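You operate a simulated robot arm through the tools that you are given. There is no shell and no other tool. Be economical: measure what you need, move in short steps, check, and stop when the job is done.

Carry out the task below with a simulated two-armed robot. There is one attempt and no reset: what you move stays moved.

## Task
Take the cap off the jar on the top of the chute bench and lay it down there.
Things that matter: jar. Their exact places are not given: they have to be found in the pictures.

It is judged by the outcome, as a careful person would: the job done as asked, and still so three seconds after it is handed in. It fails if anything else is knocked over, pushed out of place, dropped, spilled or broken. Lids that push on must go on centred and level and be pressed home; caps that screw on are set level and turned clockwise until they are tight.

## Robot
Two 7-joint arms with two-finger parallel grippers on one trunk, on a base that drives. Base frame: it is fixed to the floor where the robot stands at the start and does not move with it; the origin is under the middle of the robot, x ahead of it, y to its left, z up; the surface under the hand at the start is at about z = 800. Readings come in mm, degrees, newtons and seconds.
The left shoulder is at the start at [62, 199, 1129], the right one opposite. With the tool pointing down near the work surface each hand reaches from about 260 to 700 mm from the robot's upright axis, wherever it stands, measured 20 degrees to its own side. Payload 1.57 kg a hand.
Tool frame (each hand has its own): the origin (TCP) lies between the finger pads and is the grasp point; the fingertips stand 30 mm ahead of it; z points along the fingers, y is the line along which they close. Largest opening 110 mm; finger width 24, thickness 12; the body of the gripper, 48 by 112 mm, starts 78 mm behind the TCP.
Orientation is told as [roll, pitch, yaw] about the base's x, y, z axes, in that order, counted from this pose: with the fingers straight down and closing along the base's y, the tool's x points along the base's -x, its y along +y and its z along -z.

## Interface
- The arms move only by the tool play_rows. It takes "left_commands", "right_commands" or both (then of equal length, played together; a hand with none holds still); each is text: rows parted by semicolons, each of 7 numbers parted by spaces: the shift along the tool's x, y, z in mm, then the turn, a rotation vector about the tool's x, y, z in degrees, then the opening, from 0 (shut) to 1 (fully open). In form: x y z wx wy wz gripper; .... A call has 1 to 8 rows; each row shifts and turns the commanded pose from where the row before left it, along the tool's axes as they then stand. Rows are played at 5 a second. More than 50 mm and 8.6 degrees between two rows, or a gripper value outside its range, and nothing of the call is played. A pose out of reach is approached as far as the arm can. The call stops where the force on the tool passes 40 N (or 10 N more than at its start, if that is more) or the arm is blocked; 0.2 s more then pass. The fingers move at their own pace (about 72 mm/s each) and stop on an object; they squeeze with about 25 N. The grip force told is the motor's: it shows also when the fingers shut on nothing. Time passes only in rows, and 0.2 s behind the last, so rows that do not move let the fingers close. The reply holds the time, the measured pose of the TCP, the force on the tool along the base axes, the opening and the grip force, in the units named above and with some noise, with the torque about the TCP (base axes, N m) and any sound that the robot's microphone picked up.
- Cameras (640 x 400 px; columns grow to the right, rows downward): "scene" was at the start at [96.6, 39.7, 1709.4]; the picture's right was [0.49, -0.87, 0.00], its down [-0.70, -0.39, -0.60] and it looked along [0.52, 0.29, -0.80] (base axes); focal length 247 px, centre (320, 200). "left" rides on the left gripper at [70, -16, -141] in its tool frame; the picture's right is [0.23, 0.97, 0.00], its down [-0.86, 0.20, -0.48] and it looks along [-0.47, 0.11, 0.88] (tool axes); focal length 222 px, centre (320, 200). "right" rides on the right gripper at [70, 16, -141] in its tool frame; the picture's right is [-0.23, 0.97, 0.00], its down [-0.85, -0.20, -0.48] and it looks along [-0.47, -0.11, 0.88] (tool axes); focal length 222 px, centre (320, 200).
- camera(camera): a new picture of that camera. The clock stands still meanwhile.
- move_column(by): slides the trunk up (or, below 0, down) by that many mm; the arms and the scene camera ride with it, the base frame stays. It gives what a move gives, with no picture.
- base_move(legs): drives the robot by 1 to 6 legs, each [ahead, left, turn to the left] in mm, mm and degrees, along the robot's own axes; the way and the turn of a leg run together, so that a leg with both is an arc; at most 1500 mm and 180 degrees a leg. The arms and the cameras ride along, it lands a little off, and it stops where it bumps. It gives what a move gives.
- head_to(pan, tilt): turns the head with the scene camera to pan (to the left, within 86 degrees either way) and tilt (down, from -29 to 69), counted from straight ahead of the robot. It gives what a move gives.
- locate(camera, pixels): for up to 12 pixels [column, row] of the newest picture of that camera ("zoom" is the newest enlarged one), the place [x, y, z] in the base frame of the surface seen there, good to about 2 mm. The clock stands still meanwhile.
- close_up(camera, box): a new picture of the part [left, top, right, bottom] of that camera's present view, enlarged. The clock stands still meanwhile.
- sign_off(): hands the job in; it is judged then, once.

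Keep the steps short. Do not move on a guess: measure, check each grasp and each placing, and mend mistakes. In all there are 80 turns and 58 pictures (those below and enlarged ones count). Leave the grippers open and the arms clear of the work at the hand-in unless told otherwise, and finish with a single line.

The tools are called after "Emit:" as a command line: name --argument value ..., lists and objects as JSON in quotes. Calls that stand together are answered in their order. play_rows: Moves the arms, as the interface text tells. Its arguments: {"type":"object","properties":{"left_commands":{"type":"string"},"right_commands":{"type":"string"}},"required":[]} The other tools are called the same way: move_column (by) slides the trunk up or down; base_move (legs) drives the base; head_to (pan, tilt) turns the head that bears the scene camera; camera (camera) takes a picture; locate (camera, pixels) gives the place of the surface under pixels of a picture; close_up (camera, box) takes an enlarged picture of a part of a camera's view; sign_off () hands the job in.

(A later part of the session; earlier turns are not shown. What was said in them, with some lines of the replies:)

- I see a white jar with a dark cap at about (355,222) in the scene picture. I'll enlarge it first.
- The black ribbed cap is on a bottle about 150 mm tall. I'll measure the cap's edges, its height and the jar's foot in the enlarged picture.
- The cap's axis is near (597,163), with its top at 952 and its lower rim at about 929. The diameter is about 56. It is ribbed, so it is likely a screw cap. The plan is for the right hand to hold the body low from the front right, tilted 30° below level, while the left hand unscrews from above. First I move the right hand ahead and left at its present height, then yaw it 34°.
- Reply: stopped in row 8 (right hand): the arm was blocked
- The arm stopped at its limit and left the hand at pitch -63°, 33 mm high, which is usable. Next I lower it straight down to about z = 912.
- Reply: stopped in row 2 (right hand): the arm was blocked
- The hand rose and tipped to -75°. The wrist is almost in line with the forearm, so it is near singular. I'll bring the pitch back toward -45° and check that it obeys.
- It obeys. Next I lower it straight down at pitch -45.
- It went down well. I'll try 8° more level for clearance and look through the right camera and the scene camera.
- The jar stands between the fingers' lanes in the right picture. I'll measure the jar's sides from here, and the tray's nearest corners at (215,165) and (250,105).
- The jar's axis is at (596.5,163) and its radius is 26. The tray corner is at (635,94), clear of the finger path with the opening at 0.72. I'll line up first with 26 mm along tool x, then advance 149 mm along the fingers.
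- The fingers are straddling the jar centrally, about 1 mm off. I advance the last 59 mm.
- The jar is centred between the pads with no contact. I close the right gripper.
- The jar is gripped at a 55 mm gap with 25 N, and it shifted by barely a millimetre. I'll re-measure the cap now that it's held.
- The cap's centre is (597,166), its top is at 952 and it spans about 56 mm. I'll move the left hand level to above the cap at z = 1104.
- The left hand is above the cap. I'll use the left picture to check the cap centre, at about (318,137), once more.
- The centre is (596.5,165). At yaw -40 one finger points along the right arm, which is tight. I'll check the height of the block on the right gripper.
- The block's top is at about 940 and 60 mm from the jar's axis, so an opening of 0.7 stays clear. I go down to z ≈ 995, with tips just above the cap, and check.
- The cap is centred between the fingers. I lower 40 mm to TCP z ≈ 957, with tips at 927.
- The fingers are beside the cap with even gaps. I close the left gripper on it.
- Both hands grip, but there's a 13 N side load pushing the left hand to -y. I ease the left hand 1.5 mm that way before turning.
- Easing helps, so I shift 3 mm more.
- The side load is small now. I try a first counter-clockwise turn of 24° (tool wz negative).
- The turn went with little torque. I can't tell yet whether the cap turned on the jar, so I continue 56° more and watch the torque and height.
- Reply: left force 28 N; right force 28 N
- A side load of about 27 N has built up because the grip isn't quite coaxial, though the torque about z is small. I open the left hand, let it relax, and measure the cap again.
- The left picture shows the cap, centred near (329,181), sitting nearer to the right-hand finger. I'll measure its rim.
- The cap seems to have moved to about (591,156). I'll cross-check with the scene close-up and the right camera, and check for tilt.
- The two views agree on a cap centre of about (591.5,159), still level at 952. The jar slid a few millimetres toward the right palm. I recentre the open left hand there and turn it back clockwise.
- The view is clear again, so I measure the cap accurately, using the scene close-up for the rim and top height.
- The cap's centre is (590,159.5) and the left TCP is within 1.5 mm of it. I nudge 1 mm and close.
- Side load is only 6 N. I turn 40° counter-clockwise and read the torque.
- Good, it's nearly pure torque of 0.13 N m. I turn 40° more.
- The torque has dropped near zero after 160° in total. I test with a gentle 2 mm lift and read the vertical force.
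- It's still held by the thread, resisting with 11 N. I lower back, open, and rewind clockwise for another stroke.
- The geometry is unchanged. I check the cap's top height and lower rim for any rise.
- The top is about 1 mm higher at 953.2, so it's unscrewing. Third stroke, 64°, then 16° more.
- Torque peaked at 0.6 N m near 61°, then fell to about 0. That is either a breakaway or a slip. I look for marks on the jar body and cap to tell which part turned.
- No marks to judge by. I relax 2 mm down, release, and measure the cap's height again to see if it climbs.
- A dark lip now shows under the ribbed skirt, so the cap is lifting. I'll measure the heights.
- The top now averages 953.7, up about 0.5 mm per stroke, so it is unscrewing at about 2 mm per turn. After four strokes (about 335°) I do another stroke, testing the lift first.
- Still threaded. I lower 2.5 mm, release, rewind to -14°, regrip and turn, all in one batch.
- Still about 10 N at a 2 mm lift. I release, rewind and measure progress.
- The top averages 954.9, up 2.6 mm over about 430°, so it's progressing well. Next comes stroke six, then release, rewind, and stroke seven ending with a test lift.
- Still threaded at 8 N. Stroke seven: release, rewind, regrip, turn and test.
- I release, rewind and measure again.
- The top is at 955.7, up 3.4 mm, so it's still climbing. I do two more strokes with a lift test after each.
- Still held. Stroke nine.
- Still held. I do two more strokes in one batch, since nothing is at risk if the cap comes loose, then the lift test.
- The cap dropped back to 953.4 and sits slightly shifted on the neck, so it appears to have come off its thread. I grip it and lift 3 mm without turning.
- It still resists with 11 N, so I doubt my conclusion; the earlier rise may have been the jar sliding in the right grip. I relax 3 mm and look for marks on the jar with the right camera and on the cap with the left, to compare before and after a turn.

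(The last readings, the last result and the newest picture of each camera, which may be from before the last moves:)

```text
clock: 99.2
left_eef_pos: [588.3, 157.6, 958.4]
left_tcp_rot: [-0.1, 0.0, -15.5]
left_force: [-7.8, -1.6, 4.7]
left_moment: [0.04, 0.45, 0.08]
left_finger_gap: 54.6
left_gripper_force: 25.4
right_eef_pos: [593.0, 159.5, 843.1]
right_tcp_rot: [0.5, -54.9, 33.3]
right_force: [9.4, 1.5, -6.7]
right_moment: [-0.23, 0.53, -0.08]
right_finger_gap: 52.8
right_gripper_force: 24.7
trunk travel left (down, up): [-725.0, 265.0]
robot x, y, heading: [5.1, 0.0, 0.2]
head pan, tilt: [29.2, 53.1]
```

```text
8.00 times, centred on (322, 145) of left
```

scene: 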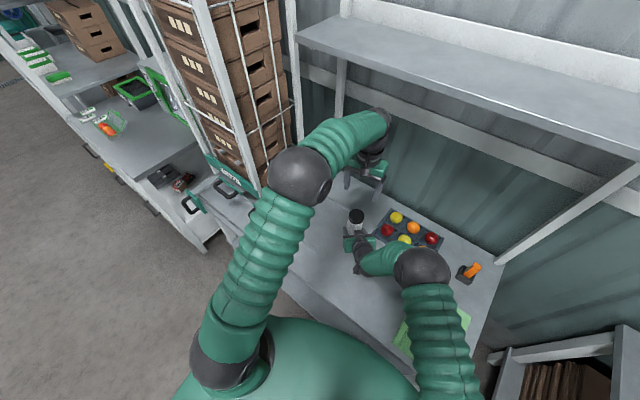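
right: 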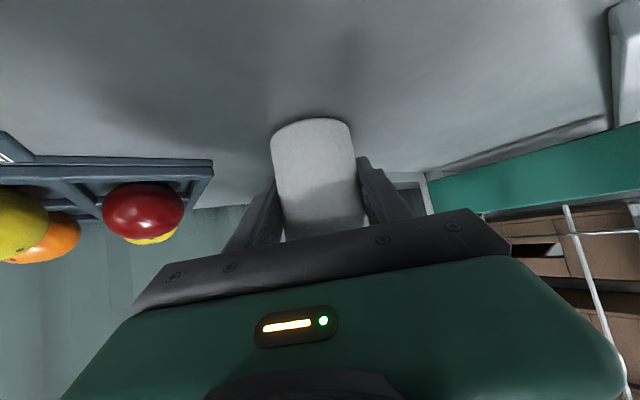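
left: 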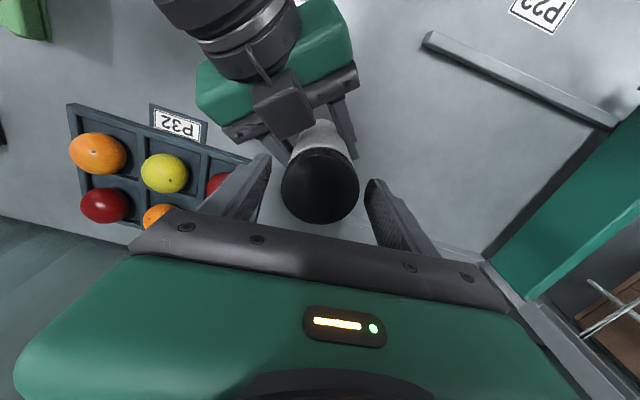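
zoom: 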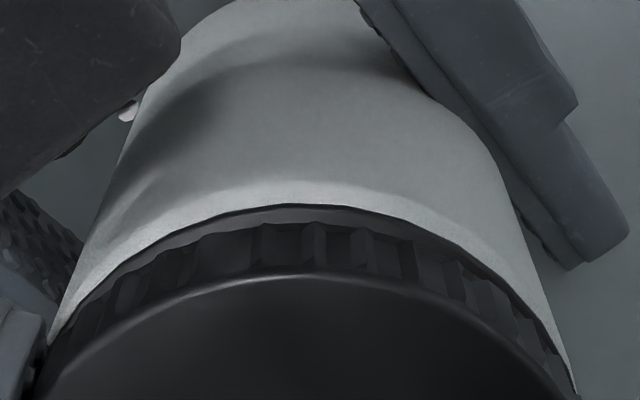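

The ribs are clear in the left close-up, with a distinct edge near (325,245). I turn 20° and compare: ribs that stay put relative to this camera mean no slip in the left hand.

Emit:
play_rows --left_commands "0 0 0 0 0 -5 0;0 0 0 0 0 -5 0;0 0 0 0 0 -5 0;0 0 0 0 0 -5 0;0 0 0 0 0 0 0"

Emit:
close_up --camera "left" --box '[282, 120, 362, 170]'

```text
clock: 100.4
left_eef_pos: [589.0, 158.9, 957.0]
left_tcp_rot: [-0.1, -0.1, 4.6]
left_force: [-2.6, -6.5, 8.8]
left_moment: [-0.07, 0.2, -0.47]
left_finger_gap: 56.0
left_gripper_force: 25.0
right_eef_pos: [591.7, 161.4, 843.0]
right_tcp_rot: [0.5, -54.9, 33.5]
right_force: [2.3, 6.8, -9.7]
right_moment: [-0.62, 0.02, 0.49]
right_finger_gap: 53.2
right_gripper_force: 24.9
trunk travel left (down, up): [-725.0, 265.0]
robot x, y, heading: [1.8, -1.8, -0.2]
head pan, tilt: [29.2, 53.1]
```

```text
8.00 times, centred on (322, 145) of left
```

zoom: 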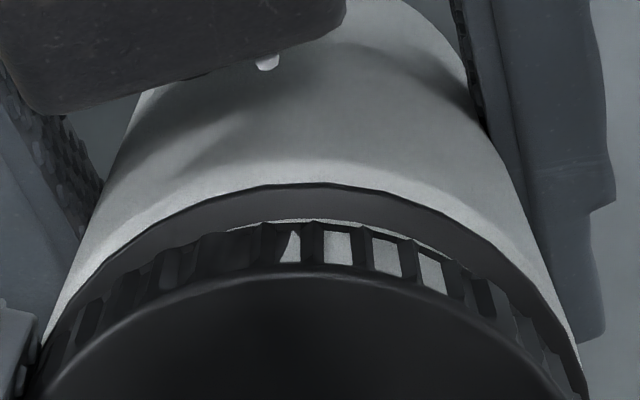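

The ribs kept their phase, so there's no slip in the left hand, and the gap beneath the skirt has widened. The cap is turning on the jar. I continue 40°, raising slightly with it, and look again.

Emit:
play_rows --left_commands "0 0 -0.3 0 0 -8 0;0 0 -0.3 0 0 -8 0;0 0 -0.3 0 0 -8 0;0 0 -0.3 0 0 -8 0;0 0 -0.3 0 0 -8 0;0 0 0 0 0 0 0"

Emit:
close_up --camera "left" --box '[272, 110, 384, 180]'

```text
clock: 101.8
left_eef_pos: [590.2, 158.1, 958.1]
left_tcp_rot: [-0.1, 0.0, 44.5]
left_force: [2.0, -1.8, -3.3]
left_moment: [0.06, 0.03, -0.44]
left_finger_gap: 54.8
left_gripper_force: 24.7
right_eef_pos: [592.6, 160.7, 845.3]
right_tcp_rot: [0.5, -55.3, 33.4]
right_force: [-2.3, 1.3, 2.9]
right_moment: [-0.37, -0.2, 0.41]
right_finger_gap: 53.8
right_gripper_force: 24.8
trunk travel left (down, up): [-725.0, 265.0]
robot x, y, heading: [-0.5, 1.0, -0.2]
head pan, tilt: [29.2, 53.1]
```

```text
5.71 times, centred on (328, 145) of left
```

zoom: 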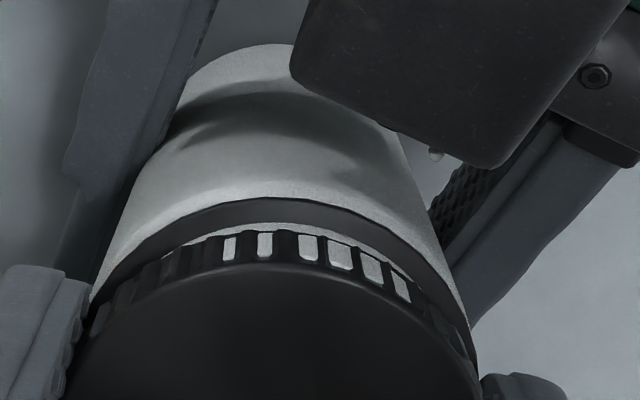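

A white strip of neck now shows between the skirt and the dark ring on the jar. I turn the remaining 32° and test the lift.

Emit:
play_rows --left_commands "0 0 -0.3 0 0 -8 0;0 0 -0.3 0 0 -8 0;0 0 -0.3 0 0 -8 0;0 0 -0.3 0 0 -8 0;0 0 -1 0 0 0 0;0 0 0 0 0 0 0"

Emit:
close_up --camera "left" --box '[272, 110, 384, 180]'

```text
clock: 103.2
left_eef_pos: [589.3, 159.8, 961.4]
left_tcp_rot: [-0.1, 0.0, 76.6]
left_force: [0.1, 1.3, -1.6]
left_moment: [0.08, 0.01, 0.1]
left_finger_gap: 54.6
left_gripper_force: 25.1
right_eef_pos: [592.6, 159.7, 845.1]
right_tcp_rot: [0.6, -55.0, 33.4]
right_force: [-0.2, -0.2, 2.1]
right_moment: [0.0, -0.05, -0.13]
right_finger_gap: 53.5
right_gripper_force: 25.8
trunk travel left (down, up): [-725.0, 265.0]
robot x, y, heading: [-1.6, -2.1, 0.0]
head pan, tilt: [29.2, 53.1]
```

```text
5.71 times, centred on (328, 145) of left
```

zoom: 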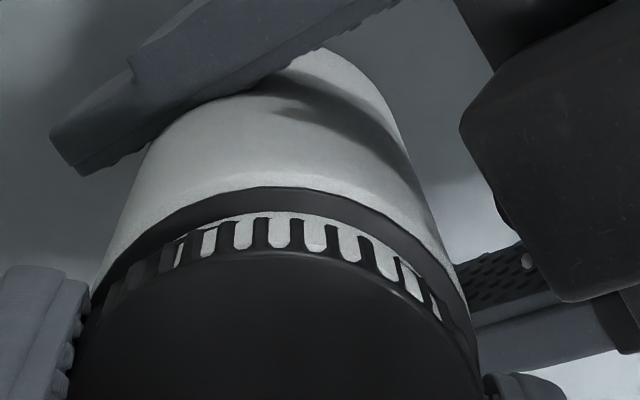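

Torque is about 0 and the lift force only 1.6 N, so it appears free. I lift 4 mm more in small steps.

Emit:
play_rows --left_commands "0 0 -1 0 0 0 0;0 0 -1 0 0 0 0;0 0 -2 0 0 0 0;0 0 0 0 0 0 0"

```text
clock: 104.2
left_eef_pos: [589.2, 158.0, 964.5]
left_tcp_rot: [0.0, 0.1, 76.5]
left_force: [-1.5, -1.6, -12.0]
left_moment: [-0.04, -0.01, 0.24]
left_finger_gap: 54.3
left_gripper_force: 25.5
right_eef_pos: [592.6, 161.0, 845.3]
right_tcp_rot: [0.6, -55.0, 33.4]
right_force: [1.8, 0.4, 11.8]
right_moment: [-0.13, 0.21, -0.23]
right_finger_gap: 52.8
right_gripper_force: 24.3
trunk travel left (down, up): [-725.0, 265.0]
robot x, y, heading: [-0.1, -0.6, -0.1]
head pan, tilt: [29.2, 53.1]
```

It resists again at 12 N, so some thread remains. I lower 3.5 mm, rewind, regrip and stroke while following the rise.

Emit:
play_rows --left_commands "0 0 3.5 0 0 0 0;0 0 0 0 0 0 0.7;0 0 0 0 0 0 0.7;0 0 0 0 0 8.5 0.7;0 0 0 0 0 8.5 0.7;0 0 0 0 0 8.5 0.7;0 0 0 0 0 8.5 0.7;0 0 0 0 0 8.5 0.7"

Emit:
play_rows --left_commands "0 0 0 0 0 8.5 0.7;0 0 0 0 0 8.5 0.7;0 0 0 0 0 8.5 0.7;0 0 0 0 0 8.5 0.7;0 0 0 0 0 8.5 0.7;0 0 0 0 0 8.5 0.7;0 0 0 0 0 0 0.7"

Emit:
close_up --camera "scene" --box '[340, 205, 372, 225]'

Emit:
locate --camera "zoom" --pixels '[[330, 230], [300, 250], [360, 250], [330, 280], [400, 220], [260, 230], [320, 315], [320, 340], [320, 355], [320, 365], [320, 375], [320, 385]]'

Emit:
close_up --camera "left" --box '[272, 110, 384, 180]'

```text
clock: 106.0
left_eef_pos: [589.1, 157.5, 962.0]
left_tcp_rot: [-0.1, -0.1, 33.8]
left_force: [1.4, -0.3, -0.1]
left_moment: [-0.02, -0.03, -0.03]
left_finger_gap: 77.1
left_gripper_force: 0.1
right_eef_pos: [592.5, 160.7, 844.8]
right_tcp_rot: [0.5, -55.0, 33.4]
right_force: [-0.7, 0.4, -0.4]
right_moment: [-0.01, -0.01, -0.03]
right_finger_gap: 52.8
right_gripper_force: 25.0
trunk travel left (down, up): [-725.0, 265.0]
robot x, y, heading: [-2.3, 2.2, 0.1]
head pan, tilt: [29.2, 53.1]
```

```text
clock: 107.6
left_eef_pos: [589.5, 159.6, 960.7]
left_tcp_rot: [0.0, -0.1, -17.2]
left_force: [0.0, -0.1, -0.6]
left_moment: [0.02, -0.01, 0.02]
left_finger_gap: 76.9
left_gripper_force: 0.1
right_eef_pos: [591.6, 160.7, 843.4]
right_tcp_rot: [0.5, -55.0, 33.3]
right_force: [-0.7, 0.4, -1.1]
right_moment: [-0.01, 0.03, 0.01]
right_finger_gap: 52.6
right_gripper_force: 25.2
trunk travel left (down, up): [-725.0, 265.0]
robot x, y, heading: [1.9, -3.6, 0.3]
head pan, tilt: [29.2, 53.1]
```

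```text
16.00 times, centred on (356, 215) of scene
```

zoom: 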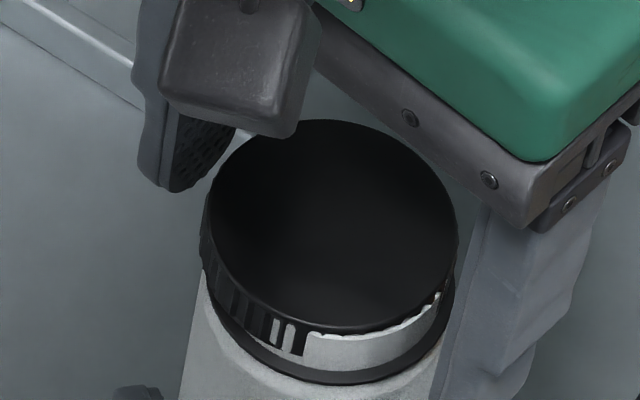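

```text
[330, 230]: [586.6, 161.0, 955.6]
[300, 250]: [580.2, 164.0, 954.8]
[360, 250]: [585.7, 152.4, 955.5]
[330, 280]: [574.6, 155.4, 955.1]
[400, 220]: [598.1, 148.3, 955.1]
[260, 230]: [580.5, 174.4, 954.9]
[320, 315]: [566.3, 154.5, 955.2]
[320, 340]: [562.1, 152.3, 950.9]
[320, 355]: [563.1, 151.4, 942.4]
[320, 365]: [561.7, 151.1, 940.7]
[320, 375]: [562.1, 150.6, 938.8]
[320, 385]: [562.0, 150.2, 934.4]
```

```text
5.71 times, centred on (328, 145) of left
```

zoom: 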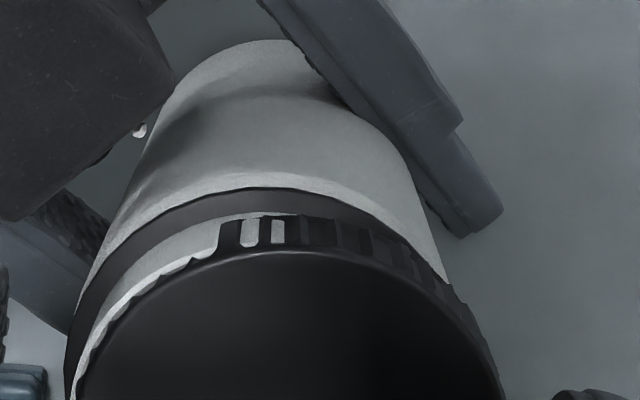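

The cap now sits slightly offset with the white neck visible beside its skirt, so it's clearly looser. I do another stroke with a gentle rise, then lift.

Emit:
play_rows --left_commands "0 0 0 0 0 0 0.6;0 0 0 0 0 0 0.5;0 0 0 0 0 0 0.4;0 0 0 0 0 0 0;0 0 0 0 0 0 0;0 0 0 0 0 -8 0;0 0 0 0 0 -8 0;0 0 0 0 0 -8 0"

Emit:
play_rows --left_commands "0 0 -0.2 0 0 -8.5 0;0 0 -0.2 0 0 -8.5 0;0 0 -0.2 0 0 -8.5 0;0 0 -0.2 0 0 -8.5 0;0 0 -0.2 0 0 -8.5 0;0 0 -0.2 0 0 -8.5 0;0 0 -0.2 0 0 -8.5 0;0 0 -0.2 0 0 -8.5 0"

Emit:
play_rows --left_commands "0 0 -1 0 0 0 0;0 0 -1 0 0 0 0;0 0 0 0 0 0 0"

```text
clock: 109.4
left_eef_pos: [589.4, 158.8, 962.1]
left_tcp_rot: [0.0, -0.1, 7.1]
left_force: [0.4, -0.3, -2.4]
left_moment: [0.07, 0.03, -0.87]
left_finger_gap: 56.5
left_gripper_force: 25.0
right_eef_pos: [592.6, 160.7, 845.3]
right_tcp_rot: [0.5, -55.0, 33.5]
right_force: [-0.2, 0.4, 2.3]
right_moment: [-0.2, -0.08, 0.87]
right_finger_gap: 53.6
right_gripper_force: 24.4
trunk travel left (down, up): [-725.0, 265.0]
robot x, y, heading: [2.2, -3.3, -0.0]
head pan, tilt: [29.2, 53.1]
```

```text
clock: 111.2
left_eef_pos: [589.5, 159.5, 962.9]
left_tcp_rot: [-0.2, 0.0, 75.2]
left_force: [2.7, -1.6, -0.6]
left_moment: [0.01, -0.05, -0.27]
left_finger_gap: 55.5
left_gripper_force: 25.2
right_eef_pos: [591.4, 160.5, 844.6]
right_tcp_rot: [0.6, -55.0, 33.3]
right_force: [-3.6, 1.5, -0.7]
right_moment: [-0.31, -0.38, 0.31]
right_finger_gap: 53.9
right_gripper_force: 25.1
trunk travel left (down, up): [-725.0, 265.0]
robot x, y, heading: [-3.9, 2.4, -0.0]
head pan, tilt: [29.2, 53.1]
```

```text
clock: 112.0
left_eef_pos: [590.8, 159.4, 964.3]
left_tcp_rot: [-0.1, 0.0, 75.0]
left_force: [6.6, -1.9, -7.6]
left_moment: [-0.09, -0.24, -0.09]
left_finger_gap: 55.5
left_gripper_force: 25.3
right_eef_pos: [592.1, 161.0, 843.9]
right_tcp_rot: [0.7, -55.0, 33.3]
right_force: [-5.4, 1.9, 8.3]
right_moment: [-0.13, -0.45, 0.07]
right_finger_gap: 54.1
right_gripper_force: 25.0
trunk travel left (down, up): [-725.0, 265.0]
robot x, y, heading: [-2.6, 3.0, 0.0]
head pan, tilt: [29.2, 53.1]
```

Held still, but climbing. I do two more strokes with a gentle rise, then test.

Emit:
play_rows --left_commands "0 0 1.5 0 0 0 0;0 0 0 0 0 0 0.7;0 0 0 0 0 0 0.7;0 0 0 0 0 8.5 0.7;0 0 0 0 0 8.5 0.7;0 0 0 0 0 8.5 0.7;0 0 0 0 0 8.5 0.7;0 0 0 0 0 8.5 0.7"

Emit:
play_rows --left_commands "0 0 0 0 0 8.2 0.7;0 0 0 0 0 8.2 0.7;0 0 0 0 0 8.2 0.7;0 0 0 0 0 8.2 0.7;0 0 0 0 0 8.2 0.7;0 0 0 0 0 8.2 0.7;0 0 0 0 0 0 0.7"

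Emit:
play_rows --left_commands "0 0 0 0 0 0 0.6;0 0 0 0 0 0 0.5;0 0 0 0 0 0 0.4;0 0 0 0 0 0 0;0 0 0 0 0 0 0;0 0 0 0 0 -8 0;0 0 0 0 0 -8 0;0 0 0 0 0 -8 0"

Emit:
play_rows --left_commands "0 0 -0.2 0 0 -8.5 0;0 0 -0.2 0 0 -8.5 0;0 0 -0.2 0 0 -8.5 0;0 0 -0.2 0 0 -8.5 0;0 0 -0.2 0 0 -8.5 0;0 0 -0.2 0 0 -8.5 0;0 0 -0.2 0 0 -8.5 0;0 0 -0.2 0 0 -8.5 0"

Emit:
play_rows --left_commands "0 0 -1 0 0 0 0;0 0 -1 0 0 0 0;0 0 -1 0 0 0 0;0 0 0 0 0 0 0"

Emit:
close_up --camera "left" --box '[272, 110, 384, 180]'

```text
clock: 113.8
left_eef_pos: [590.0, 159.3, 963.5]
left_tcp_rot: [0.0, -0.1, 32.2]
left_force: [-0.2, -0.3, 0.9]
left_moment: [0.0, 0.03, -0.02]
left_finger_gap: 76.9
left_gripper_force: 0.0
right_eef_pos: [593.6, 160.2, 845.3]
right_tcp_rot: [0.5, -55.0, 33.5]
right_force: [-0.2, -0.4, 0.2]
right_moment: [-0.02, 0.02, 0.01]
right_finger_gap: 53.8
right_gripper_force: 25.5
trunk travel left (down, up): [-725.0, 265.0]
robot x, y, heading: [0.2, 0.6, 0.1]
head pan, tilt: [29.2, 53.1]
```

```text
clock: 115.4
left_eef_pos: [589.2, 158.1, 963.4]
left_tcp_rot: [0.0, 0.0, -16.8]
left_force: [0.4, -0.1, 0.1]
left_moment: [0.01, 0.01, 0.01]
left_finger_gap: 76.9
left_gripper_force: 0.2
right_eef_pos: [592.3, 160.3, 844.3]
right_tcp_rot: [0.4, -55.1, 33.4]
right_force: [-0.3, -0.1, -0.2]
right_moment: [-0.01, -0.02, 0.0]
right_finger_gap: 53.4
right_gripper_force: 25.3
trunk travel left (down, up): [-725.0, 265.0]
robot x, y, heading: [0.6, 0.2, 0.2]
head pan, tilt: [29.2, 53.1]
```

```text
clock: 117.2
left_eef_pos: [589.4, 159.1, 963.8]
left_tcp_rot: [-0.1, -0.1, 7.4]
left_force: [-0.3, -0.8, 1.2]
left_moment: [0.09, 0.14, -0.87]
left_finger_gap: 56.2
left_gripper_force: 24.9
right_eef_pos: [593.2, 160.0, 844.2]
right_tcp_rot: [0.5, -55.0, 33.5]
right_force: [0.3, 1.1, -2.1]
right_moment: [-0.19, -0.22, 0.86]
right_finger_gap: 54.3
right_gripper_force: 24.8
trunk travel left (down, up): [-725.0, 265.0]
robot x, y, heading: [3.2, 1.6, -0.0]
head pan, tilt: [29.2, 53.1]
```

```text
clock: 119.0
left_eef_pos: [591.1, 158.7, 966.5]
left_tcp_rot: [-0.2, -0.1, 75.5]
left_force: [7.7, -4.1, -3.3]
left_moment: [-0.07, -0.21, -0.36]
left_finger_gap: 55.9
left_gripper_force: 25.2
right_eef_pos: [591.8, 160.7, 843.5]
right_tcp_rot: [0.6, -55.0, 33.5]
right_force: [-7.4, 4.1, 3.6]
right_moment: [-0.47, -0.58, 0.36]
right_finger_gap: 54.9
right_gripper_force: 24.9
trunk travel left (down, up): [-725.0, 265.0]
robot x, y, heading: [1.0, -1.7, -0.1]
head pan, tilt: [29.2, 53.1]
```

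```text
clock: 120.0
left_eef_pos: [588.9, 159.0, 967.5]
left_tcp_rot: [0.0, -0.1, 75.4]
left_force: [6.4, -4.1, -13.6]
left_moment: [-0.18, -0.31, -0.05]
left_finger_gap: 55.7
left_gripper_force: 25.2
right_eef_pos: [592.7, 161.5, 844.5]
right_tcp_rot: [0.5, -55.2, 33.4]
right_force: [-6.9, 3.6, 13.3]
right_moment: [-0.31, -0.4, 0.08]
right_finger_gap: 54.9
right_gripper_force: 24.9
trunk travel left (down, up): [-725.0, 265.0]
robot x, y, heading: [-0.5, -0.2, -0.3]
head pan, tilt: [29.2, 53.1]
```

```text
5.71 times, centred on (328, 145) of left
```

zoom: 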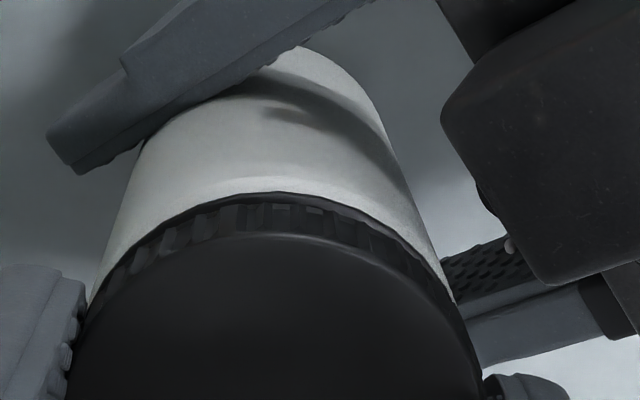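

The skirt gap looks small from here, so I need to know whether the jar itself is riding up. I'll look at its foot through the right camera.

Emit:
camera --camera "right"

Emit:
locate --camera "right" --pixels '[[312, 121], [312, 124], [312, 130], [312, 112], [312, 140], [312, 160], [340, 125], [280, 140]]'

Emit:
close_up --camera "scene" --box '[340, 205, 372, 245]'

```text
11 pictures are left
```

right: 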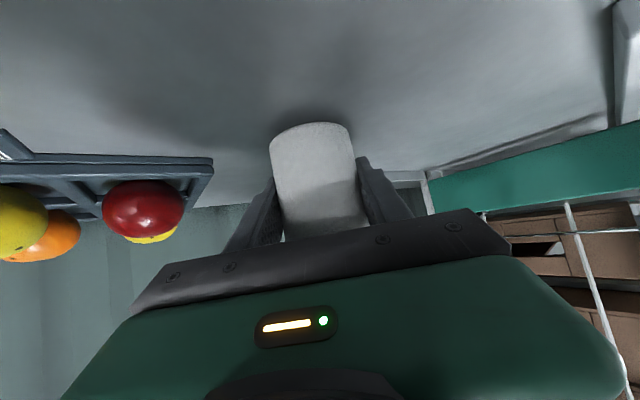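

```text
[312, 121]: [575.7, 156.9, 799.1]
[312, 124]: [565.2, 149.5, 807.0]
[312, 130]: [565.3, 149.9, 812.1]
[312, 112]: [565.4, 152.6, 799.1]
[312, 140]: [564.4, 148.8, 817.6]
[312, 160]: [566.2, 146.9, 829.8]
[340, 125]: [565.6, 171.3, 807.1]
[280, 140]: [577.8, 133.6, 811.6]
```

```text
10.00 times, centred on (356, 225) of scene
```

zoom: 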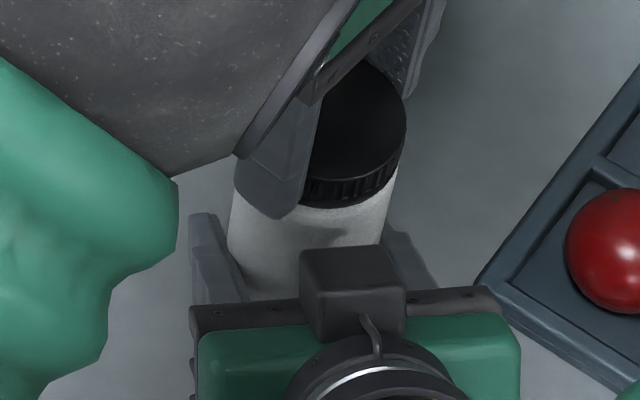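

The foot has risen perhaps 3 mm, so the lifts drag the jar too, and my 2 mm tests mostly measured arm compliance (about 5 N/mm). A longer, careful pull will show whether the cap lets go. I lift 6 mm in steps.

Emit:
play_rows --left_commands "0 0 -1.5 0 0 0 0;0 0 -1.5 0 0 0 0;0 0 -1.5 0 0 0 0;0 0 -1.5 0 0 0 0;0 0 0 0 0 0 0"

Emit:
close_up --camera "left" --box '[272, 110, 384, 180]'

```text
clock: 121.2
left_eef_pos: [589.8, 159.7, 975.4]
left_tcp_rot: [-0.2, 0.0, 75.3]
left_force: [-0.1, -1.1, -0.1]
left_moment: [-0.02, 0.01, -0.01]
left_finger_gap: 53.4
left_gripper_force: 24.9
right_eef_pos: [590.8, 160.1, 841.2]
right_tcp_rot: [0.5, -54.9, 33.4]
right_force: [0.1, -0.8, 0.6]
right_moment: [0.0, -0.01, -0.01]
right_finger_gap: 52.2
right_gripper_force: 25.5
trunk travel left (down, up): [-725.0, 265.0]
robot x, y, heading: [2.0, -2.3, 0.0]
head pan, tilt: [29.2, 53.1]
```

```text
5.71 times, centred on (328, 145) of left
```

zoom: 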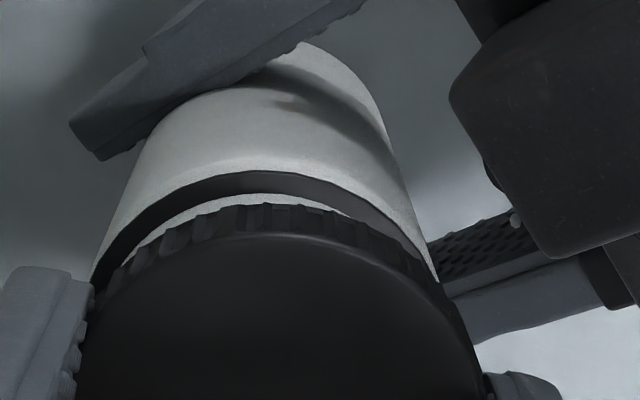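

All forces dropped to zero, the fingers still hold at a 53 mm gap, and a clear gap shows under the cap, so it has come free. I lift 30 mm more and check.

Emit:
play_rows --left_commands "0 0 -5 0 0 0 0;0 0 -10 0 0 0 0;0 0 -15 0 0 0 0;0 0 0 0 0 0 0"

Emit:
camera --camera "scene"

Emit:
close_up --camera "scene" --box '[308, 175, 436, 255]'

```text
clock: 122.2
left_eef_pos: [590.8, 158.4, 1004.7]
left_tcp_rot: [-0.2, -0.1, 75.4]
left_force: [0.3, -0.2, -0.4]
left_moment: [-0.02, 0.03, -0.02]
left_finger_gap: 53.2
left_gripper_force: 24.8
right_eef_pos: [593.9, 160.7, 844.5]
right_tcp_rot: [0.6, -54.9, 33.4]
right_force: [0.4, 0.1, -0.1]
right_moment: [-0.01, -0.01, 0.0]
right_finger_gap: 52.4
right_gripper_force: 25.2
trunk travel left (down, up): [-725.0, 265.0]
robot x, y, heading: [-3.2, 0.2, -0.1]
head pan, tilt: [29.2, 53.1]
```

```text
8 pictures are left
```

scene: 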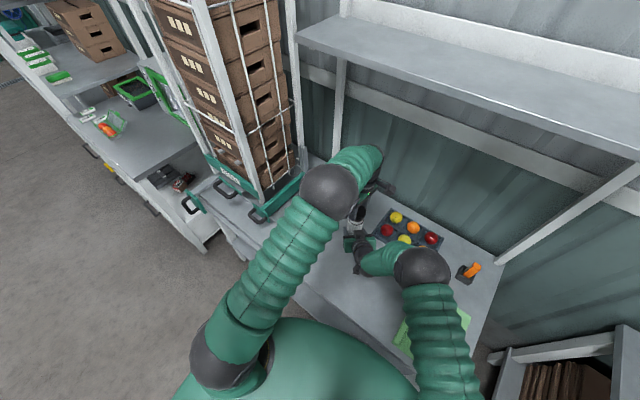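

```text
5.00 times, centred on (372, 215) of scene
```

zoom: 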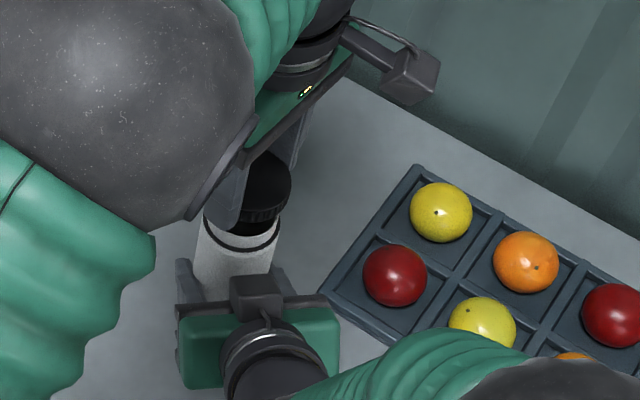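

The cap is in the left hand, clear of the jar, with a dark seal ring left on the neck. I'll measure the cap's height in the hand and the bench spot I mean to use.

Emit:
locate --camera "zoom" --pixels '[[268, 175], [275, 185], [255, 205], [255, 214], [255, 226], [255, 232], [240, 240], [240, 255]]'

Emit:
play_rows --left_commands "0 0 -20 0 0 0 0;0 0 -20 0 0 0 0;0 0 0 0 0 0 0"

```text
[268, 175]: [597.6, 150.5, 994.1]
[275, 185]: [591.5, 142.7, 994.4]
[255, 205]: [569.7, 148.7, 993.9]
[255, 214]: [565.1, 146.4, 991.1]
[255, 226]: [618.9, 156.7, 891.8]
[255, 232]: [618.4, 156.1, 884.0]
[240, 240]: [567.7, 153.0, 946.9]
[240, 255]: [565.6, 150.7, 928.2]
```

```text
clock: 123.0
left_eef_pos: [591.9, 157.8, 1043.2]
left_tcp_rot: [-0.1, -0.1, 75.3]
left_force: [-0.4, 0.8, 0.6]
left_moment: [0.0, 0.01, 0.0]
left_finger_gap: 53.1
left_gripper_force: 25.5
right_eef_pos: [591.6, 159.9, 844.9]
right_tcp_rot: [0.5, -55.0, 33.4]
right_force: [0.7, -0.4, -0.2]
right_moment: [0.0, 0.01, -0.01]
right_finger_gap: 52.4
right_gripper_force: 24.8
trunk travel left (down, up): [-725.0, 265.0]
robot x, y, heading: [-1.3, 3.7, -0.2]
head pan, tilt: [29.2, 53.1]
```

The cap's top is 11 mm below the TCP, and I can see into the open jar. At z = 1043 I carry the cap over to (555,300), then turn the wrist back.

Emit:
play_rows --left_commands "-32 18 0 0 0 0 0;-32 18 0 0 0 0 0;-32 18 0 0 0 0 0;-32 18 0 0 0 0 0;0 0 0 0 0 8.5 0;0 0 0 0 0 8.5 0;0 0 0 0 0 8.5 0;0 0 0 0 0 8.5 0"

Emit:
play_rows --left_commands "0 0 0 0 0 8.5 0;0 0 0 0 0 8.5 0;0 0 0 0 0 8.5 0;0 0 0 0 0 8.5 0;0 0 0 0 0 7 0;0 0 0 0 0 0 0"

Emit:
close_up --camera "scene" --box '[270, 165, 398, 245]'

```text
clock: 124.8
left_eef_pos: [551.6, 301.9, 1044.7]
left_tcp_rot: [0.0, 0.0, 41.2]
left_force: [0.3, 0.2, 0.6]
left_moment: [-0.01, 0.01, 0.02]
left_finger_gap: 53.4
left_gripper_force: 25.0
right_eef_pos: [590.7, 160.3, 844.1]
right_tcp_rot: [0.5, -55.0, 33.4]
right_force: [0.1, 0.6, 1.0]
right_moment: [0.0, -0.02, 0.0]
right_finger_gap: 52.5
right_gripper_force: 24.7
trunk travel left (down, up): [-725.0, 265.0]
robot x, y, heading: [1.1, 0.8, 0.3]
head pan, tilt: [29.2, 53.1]
```

```text
clock: 126.2
left_eef_pos: [552.1, 300.0, 1045.6]
left_tcp_rot: [0.1, -0.2, 0.2]
left_force: [-1.0, -0.9, -1.2]
left_moment: [0.03, 0.0, 0.0]
left_finger_gap: 53.2
left_gripper_force: 25.1
right_eef_pos: [591.9, 160.6, 843.8]
right_tcp_rot: [0.5, -55.0, 33.4]
right_force: [0.5, 0.6, -0.6]
right_moment: [0.01, 0.04, 0.01]
right_finger_gap: 52.8
right_gripper_force: 25.4
trunk travel left (down, up): [-725.0, 265.0]
robot x, y, heading: [1.9, -0.6, 0.1]
head pan, tilt: [29.2, 53.1]
```

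```text
5.00 times, centred on (334, 205) of scene
```

zoom: 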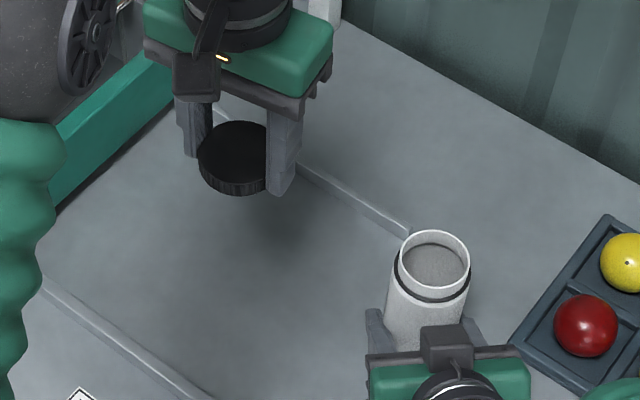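

The jar is open and upright, and the cap is held level in the left hand. I'll measure the cap's bottom, the fingertip and the free bench area between the two rails.

Emit:
locate --camera "zoom" --pixels '[[235, 155], [232, 180], [232, 186], [232, 192], [280, 190], [300, 165], [405, 232], [190, 390], [45, 290], [230, 260], [180, 270], [433, 262]]'

```text
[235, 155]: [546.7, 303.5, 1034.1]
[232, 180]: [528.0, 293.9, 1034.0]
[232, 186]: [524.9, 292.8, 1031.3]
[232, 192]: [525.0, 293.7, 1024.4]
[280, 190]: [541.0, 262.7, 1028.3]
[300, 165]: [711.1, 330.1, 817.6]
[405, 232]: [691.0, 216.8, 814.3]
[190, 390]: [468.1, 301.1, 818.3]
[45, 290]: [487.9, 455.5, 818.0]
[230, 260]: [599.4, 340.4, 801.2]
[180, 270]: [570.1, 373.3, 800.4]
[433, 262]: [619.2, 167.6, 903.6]
```

The spot at (552,300) is clear, with rails at x ≈ 470 and 700 and the bench at 800.5. The cap's bottom is about 22 mm below the TCP and the fingertips 30 mm. I lower 200 mm first.

Emit:
play_rows --left_commands "0 0 40 0 0 0 0;0 0 40 0 0 0 0;0 0 40 0 0 0 0;0 0 40 0 0 0 0;0 0 30 0 0 0 0;0 0 10 0 0 0 0;0 0 0 0 0 0 0"

Emit:
play_rows --left_commands "0 0 3 0 0 0 0;0 0 3 0 0 0 0;0 0 2 0 0 0 0;0 0 2 0 0 0 0;0 0 1.5 0 0 0 0;0 0 1.5 0 0 0 0;0 0 0 0 0 0 0"

```text
clock: 127.8
left_eef_pos: [552.0, 302.7, 844.4]
left_tcp_rot: [0.0, -0.1, 0.3]
left_force: [-0.3, 0.4, 1.1]
left_moment: [0.03, 0.03, 0.01]
left_finger_gap: 53.2
left_gripper_force: 25.3
right_eef_pos: [591.7, 160.3, 844.3]
right_tcp_rot: [0.5, -55.1, 33.4]
right_force: [-0.2, 0.3, -0.5]
right_moment: [0.01, 0.0, 0.02]
right_finger_gap: 52.7
right_gripper_force: 25.1
trunk travel left (down, up): [-725.0, 265.0]
robot x, y, heading: [-2.0, 0.1, 0.1]
head pan, tilt: [29.2, 53.1]
```

```text
clock: 129.4
left_eef_pos: [552.7, 301.5, 832.2]
left_tcp_rot: [0.0, 0.0, 0.3]
left_force: [-0.5, -0.6, -0.3]
left_moment: [0.03, 0.01, -0.01]
left_finger_gap: 53.4
left_gripper_force: 25.1
right_eef_pos: [592.3, 159.9, 843.9]
right_tcp_rot: [0.6, -55.0, 33.5]
right_force: [0.1, 0.0, 0.1]
right_moment: [0.03, -0.01, 0.06]
right_finger_gap: 52.6
right_gripper_force: 24.7
trunk travel left (down, up): [-725.0, 265.0]
robot x, y, heading: [-1.9, 0.4, 0.0]
head pan, tilt: [29.2, 53.1]
```

No contact yet. I creep down in 0.7 mm steps until the fingertips just touch.

Emit:
play_rows --left_commands "0 0 0.7 0 0 0 0;0 0 0.7 0 0 0 0;0 0 0.7 0 0 0 0;0 0 0 0 0 0 0"

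Emit:
close_up --camera "scene" --box '[270, 185, 398, 265]'

```text
clock: 130.4
left_eef_pos: [551.7, 301.6, 830.0]
left_tcp_rot: [0.0, -0.2, 0.2]
left_force: [0.3, 0.8, 6.1]
left_moment: [-0.07, 0.12, -0.03]
left_finger_gap: 53.5
left_gripper_force: 24.6
right_eef_pos: [592.1, 161.0, 844.7]
right_tcp_rot: [0.5, -55.0, 33.5]
right_force: [0.9, -0.4, -0.1]
right_moment: [0.01, -0.04, 0.03]
right_finger_gap: 52.6
right_gripper_force: 25.0
trunk travel left (down, up): [-725.0, 265.0]
robot x, y, heading: [-2.3, -1.8, -0.1]
head pan, tilt: [29.2, 53.1]
```

```text
5.00 times, centred on (334, 225) of scene
```

zoom: 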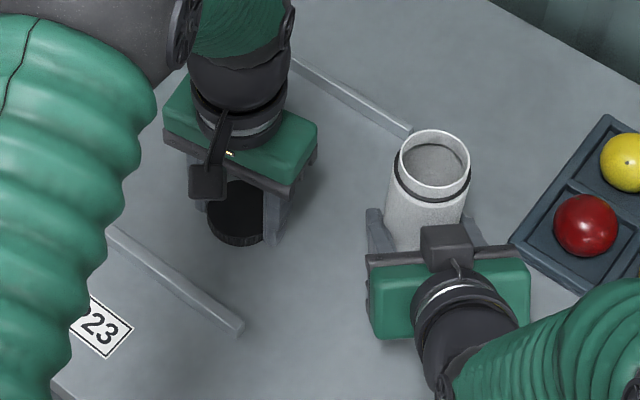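

The fingertips touch at 6 N. I back up 0.5 mm and open gradually so that the cap settles the last few millimetres flat.

Emit:
play_rows --left_commands "0 0 -0.5 0 0 0 0.3;0 0 0 0 0 0 0.48;0 0 0 0 0 0 0.5;0 0 0 0 0 0 0.52;0 0 0 0 0 0 0.54;0 0 0 0 0 0 0.6;0 0 0 0 0 0 0.75;0 0 0 0 0 0 0.75"

Emit:
play_rows --left_commands "0 0 -10 0 0 0 0.75;0 0 -30 0 0 0 0.75;0 0 -40 0 0 0 0.75;0 0 -40 0 0 0 0.75;0 0 -40 0 0 0 0.75;0 0 -40 0 0 0 0.75;0 0 0 0 0 0 0.75"

Emit:
close_up --camera "scene" --box '[270, 185, 398, 265]'

```text
clock: 132.2
left_eef_pos: [553.3, 301.1, 829.9]
left_tcp_rot: [0.0, -0.1, 0.3]
left_force: [-0.4, 0.1, 3.0]
left_moment: [0.11, 0.04, 0.06]
left_finger_gap: 82.8
left_gripper_force: 0.2
right_eef_pos: [592.7, 160.3, 843.5]
right_tcp_rot: [0.4, -55.0, 33.4]
right_force: [1.1, -0.1, 0.1]
right_moment: [0.04, -0.01, -0.01]
right_finger_gap: 52.8
right_gripper_force: 24.6
trunk travel left (down, up): [-725.0, 265.0]
robot x, y, heading: [3.9, 1.1, -0.1]
head pan, tilt: [29.2, 53.1]
```

```text
clock: 133.8
left_eef_pos: [552.4, 301.2, 1032.2]
left_tcp_rot: [0.0, -0.1, 0.2]
left_force: [0.5, -0.3, 0.3]
left_moment: [0.02, 0.02, -0.01]
left_finger_gap: 82.3
left_gripper_force: 0.0
right_eef_pos: [591.9, 159.9, 843.4]
right_tcp_rot: [0.6, -55.0, 33.3]
right_force: [0.6, -0.9, -0.7]
right_moment: [-0.02, -0.01, -0.01]
right_finger_gap: 52.8
right_gripper_force: 25.3
trunk travel left (down, up): [-725.0, 265.0]
robot x, y, heading: [-0.6, 1.1, -0.3]
head pan, tilt: [29.2, 53.1]
```

```text
5.00 times, centred on (334, 225) of scene
```

zoom: 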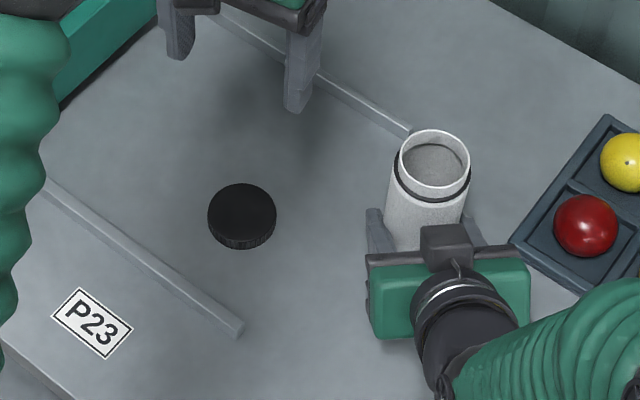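

The cap lies flat on the bench. Before releasing the jar I check that its rim is level and whether its foot is on the bench.

Emit:
locate --camera "zoom" --pixels '[[402, 155], [467, 155], [434, 133], [434, 192], [241, 212], [412, 140], [458, 141]]'

Emit:
close_up --camera "right" --box '[240, 90, 400, 190]'

Emit:
locate --camera "zoom" --pixels '[[290, 100], [290, 110], [290, 116], [290, 120], [290, 124], [290, 128], [290, 132], [290, 138], [290, 145], [290, 155]]'

```text
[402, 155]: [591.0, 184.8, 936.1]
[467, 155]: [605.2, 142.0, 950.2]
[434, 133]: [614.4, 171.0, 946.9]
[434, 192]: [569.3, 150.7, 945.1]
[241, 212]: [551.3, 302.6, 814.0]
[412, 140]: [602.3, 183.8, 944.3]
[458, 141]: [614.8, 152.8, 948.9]
```

```text
4.00 times, centred on (320, 140) of right
```

zoom: 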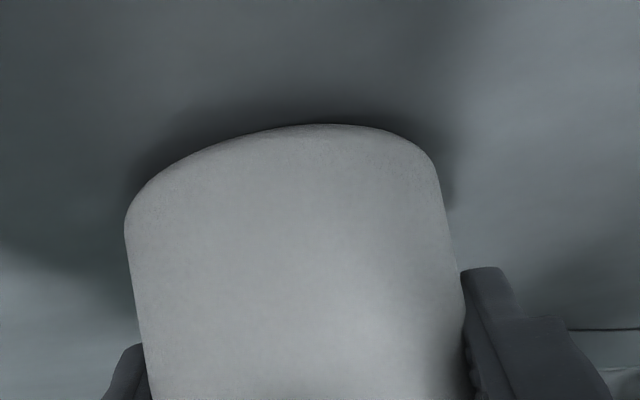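

```text
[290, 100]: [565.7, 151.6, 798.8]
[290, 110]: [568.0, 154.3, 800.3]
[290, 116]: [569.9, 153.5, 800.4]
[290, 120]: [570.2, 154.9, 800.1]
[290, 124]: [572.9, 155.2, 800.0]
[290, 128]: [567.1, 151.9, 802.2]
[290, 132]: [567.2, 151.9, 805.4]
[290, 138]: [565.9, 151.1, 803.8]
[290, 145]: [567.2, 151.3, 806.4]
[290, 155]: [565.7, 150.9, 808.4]
```

The foot is at most 2–3 mm above the bench. I lower the jar straight down in 0.7 mm steps, watching the force.

Emit:
play_rows --right_commands "0.57 0 0.4 0 0 0 0;0.57 0 0.4 0 0 0 0;0.57 0 0.4 0 0 0 0;0 0 0 0 0 0 0"

```text
clock: 134.8
left_eef_pos: [553.0, 301.5, 1032.2]
left_tcp_rot: [0.0, -0.2, 0.3]
left_force: [-0.1, 0.2, -0.7]
left_moment: [-0.02, 0.0, 0.0]
left_finger_gap: 82.5
left_gripper_force: 0.0
right_eef_pos: [592.2, 161.1, 842.5]
right_tcp_rot: [0.4, -55.1, 33.5]
right_force: [0.7, 0.4, 3.8]
right_moment: [-0.1, 0.01, 0.03]
right_finger_gap: 52.6
right_gripper_force: 25.0
trunk travel left (down, up): [-725.0, 265.0]
robot x, y, heading: [-1.1, -1.8, -0.0]
head pan, tilt: [29.2, 53.1]
```

There is bench contact at 4 N. I go down 0.7 mm more to seat it, then open slowly to 0.72.

Emit:
play_rows --right_commands "0.57 0 0.4 0 0 0 0;0 0 0 0 0 0 0.45;0 0 0 0 0 0 0.48;0 0 0 0 0 0 0.5;0 0 0 0 0 0 0.55;0 0 0 0 0 0 0.65;0 0 0 0 0 0 0.72;0 0 0 0 0 0 0.72"

Emit:
close_up --camera "scene" --box '[270, 185, 398, 265]'

```text
clock: 136.6
left_eef_pos: [552.9, 301.0, 1033.3]
left_tcp_rot: [0.0, -0.1, 0.3]
left_force: [0.1, -0.1, -0.4]
left_moment: [-0.02, -0.03, 0.02]
left_finger_gap: 82.5
left_gripper_force: 0.1
right_eef_pos: [591.8, 160.6, 840.3]
right_tcp_rot: [0.5, -54.9, 33.5]
right_force: [-0.5, 0.4, -0.2]
right_moment: [0.0, 0.01, -0.03]
right_finger_gap: 79.4
right_gripper_force: 0.1
trunk travel left (down, up): [-725.0, 265.0]
robot x, y, heading: [0.4, 2.2, -0.2]
head pan, tilt: [29.2, 53.1]
```

```text
5.00 times, centred on (334, 225) of scene
```

zoom: 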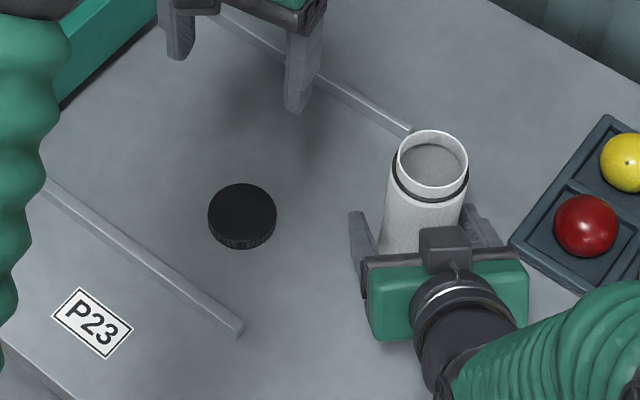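

The jar stands upright by itself with gaps on both sides. I retreat the right hand straight back along its fingers.

Emit:
play_rows --right_commands "0 0 -10 0 0 0 0.72;0 0 -20 0 0 0 0.72;0 0 -30 0 0 0 0.72;0 0 -30 0 0 0 0.72;0 0 -30 0 0 0 0.72;0 0 -30 0 0 0 0.72;0 0 0 0 0 0 1;0 0 0 0 0 0 1"

Emit:
camera --camera "scene"

```text
clock: 138.4
left_eef_pos: [550.9, 300.8, 1033.5]
left_tcp_rot: [0.0, -0.1, 0.2]
left_force: [-0.2, -0.4, 0.4]
left_moment: [0.02, -0.01, 0.04]
left_finger_gap: 82.4
left_gripper_force: 0.1
right_eef_pos: [490.0, 90.6, 927.9]
right_tcp_rot: [0.4, -55.1, 33.4]
right_force: [0.5, -0.3, -0.3]
right_moment: [0.02, 0.02, -0.03]
right_finger_gap: 110.0
right_gripper_force: 0.2
trunk travel left (down, up): [-725.0, 265.0]
robot x, y, heading: [2.9, -0.8, -0.2]
head pan, tilt: [29.2, 53.1]
```

```text
1 pictures are left
```

scene: 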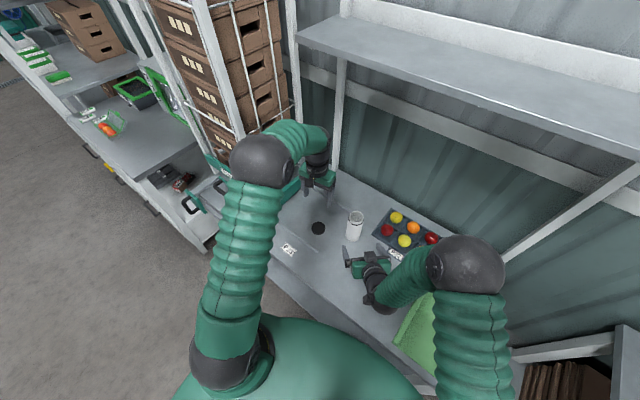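

The jar at (355,226) stands upright and open, and the cap at (318,228) lies flat on the bench. The fruit tray and everything else are in place, both grippers are open, and both arms are clear. I hand in.

Emit:
sign_off

```text
The job is handed in.
```

The cap is off the jar and lies flat on the bench top at about (552, 301), with the jar standing upright and open about 6 mm from where it started.
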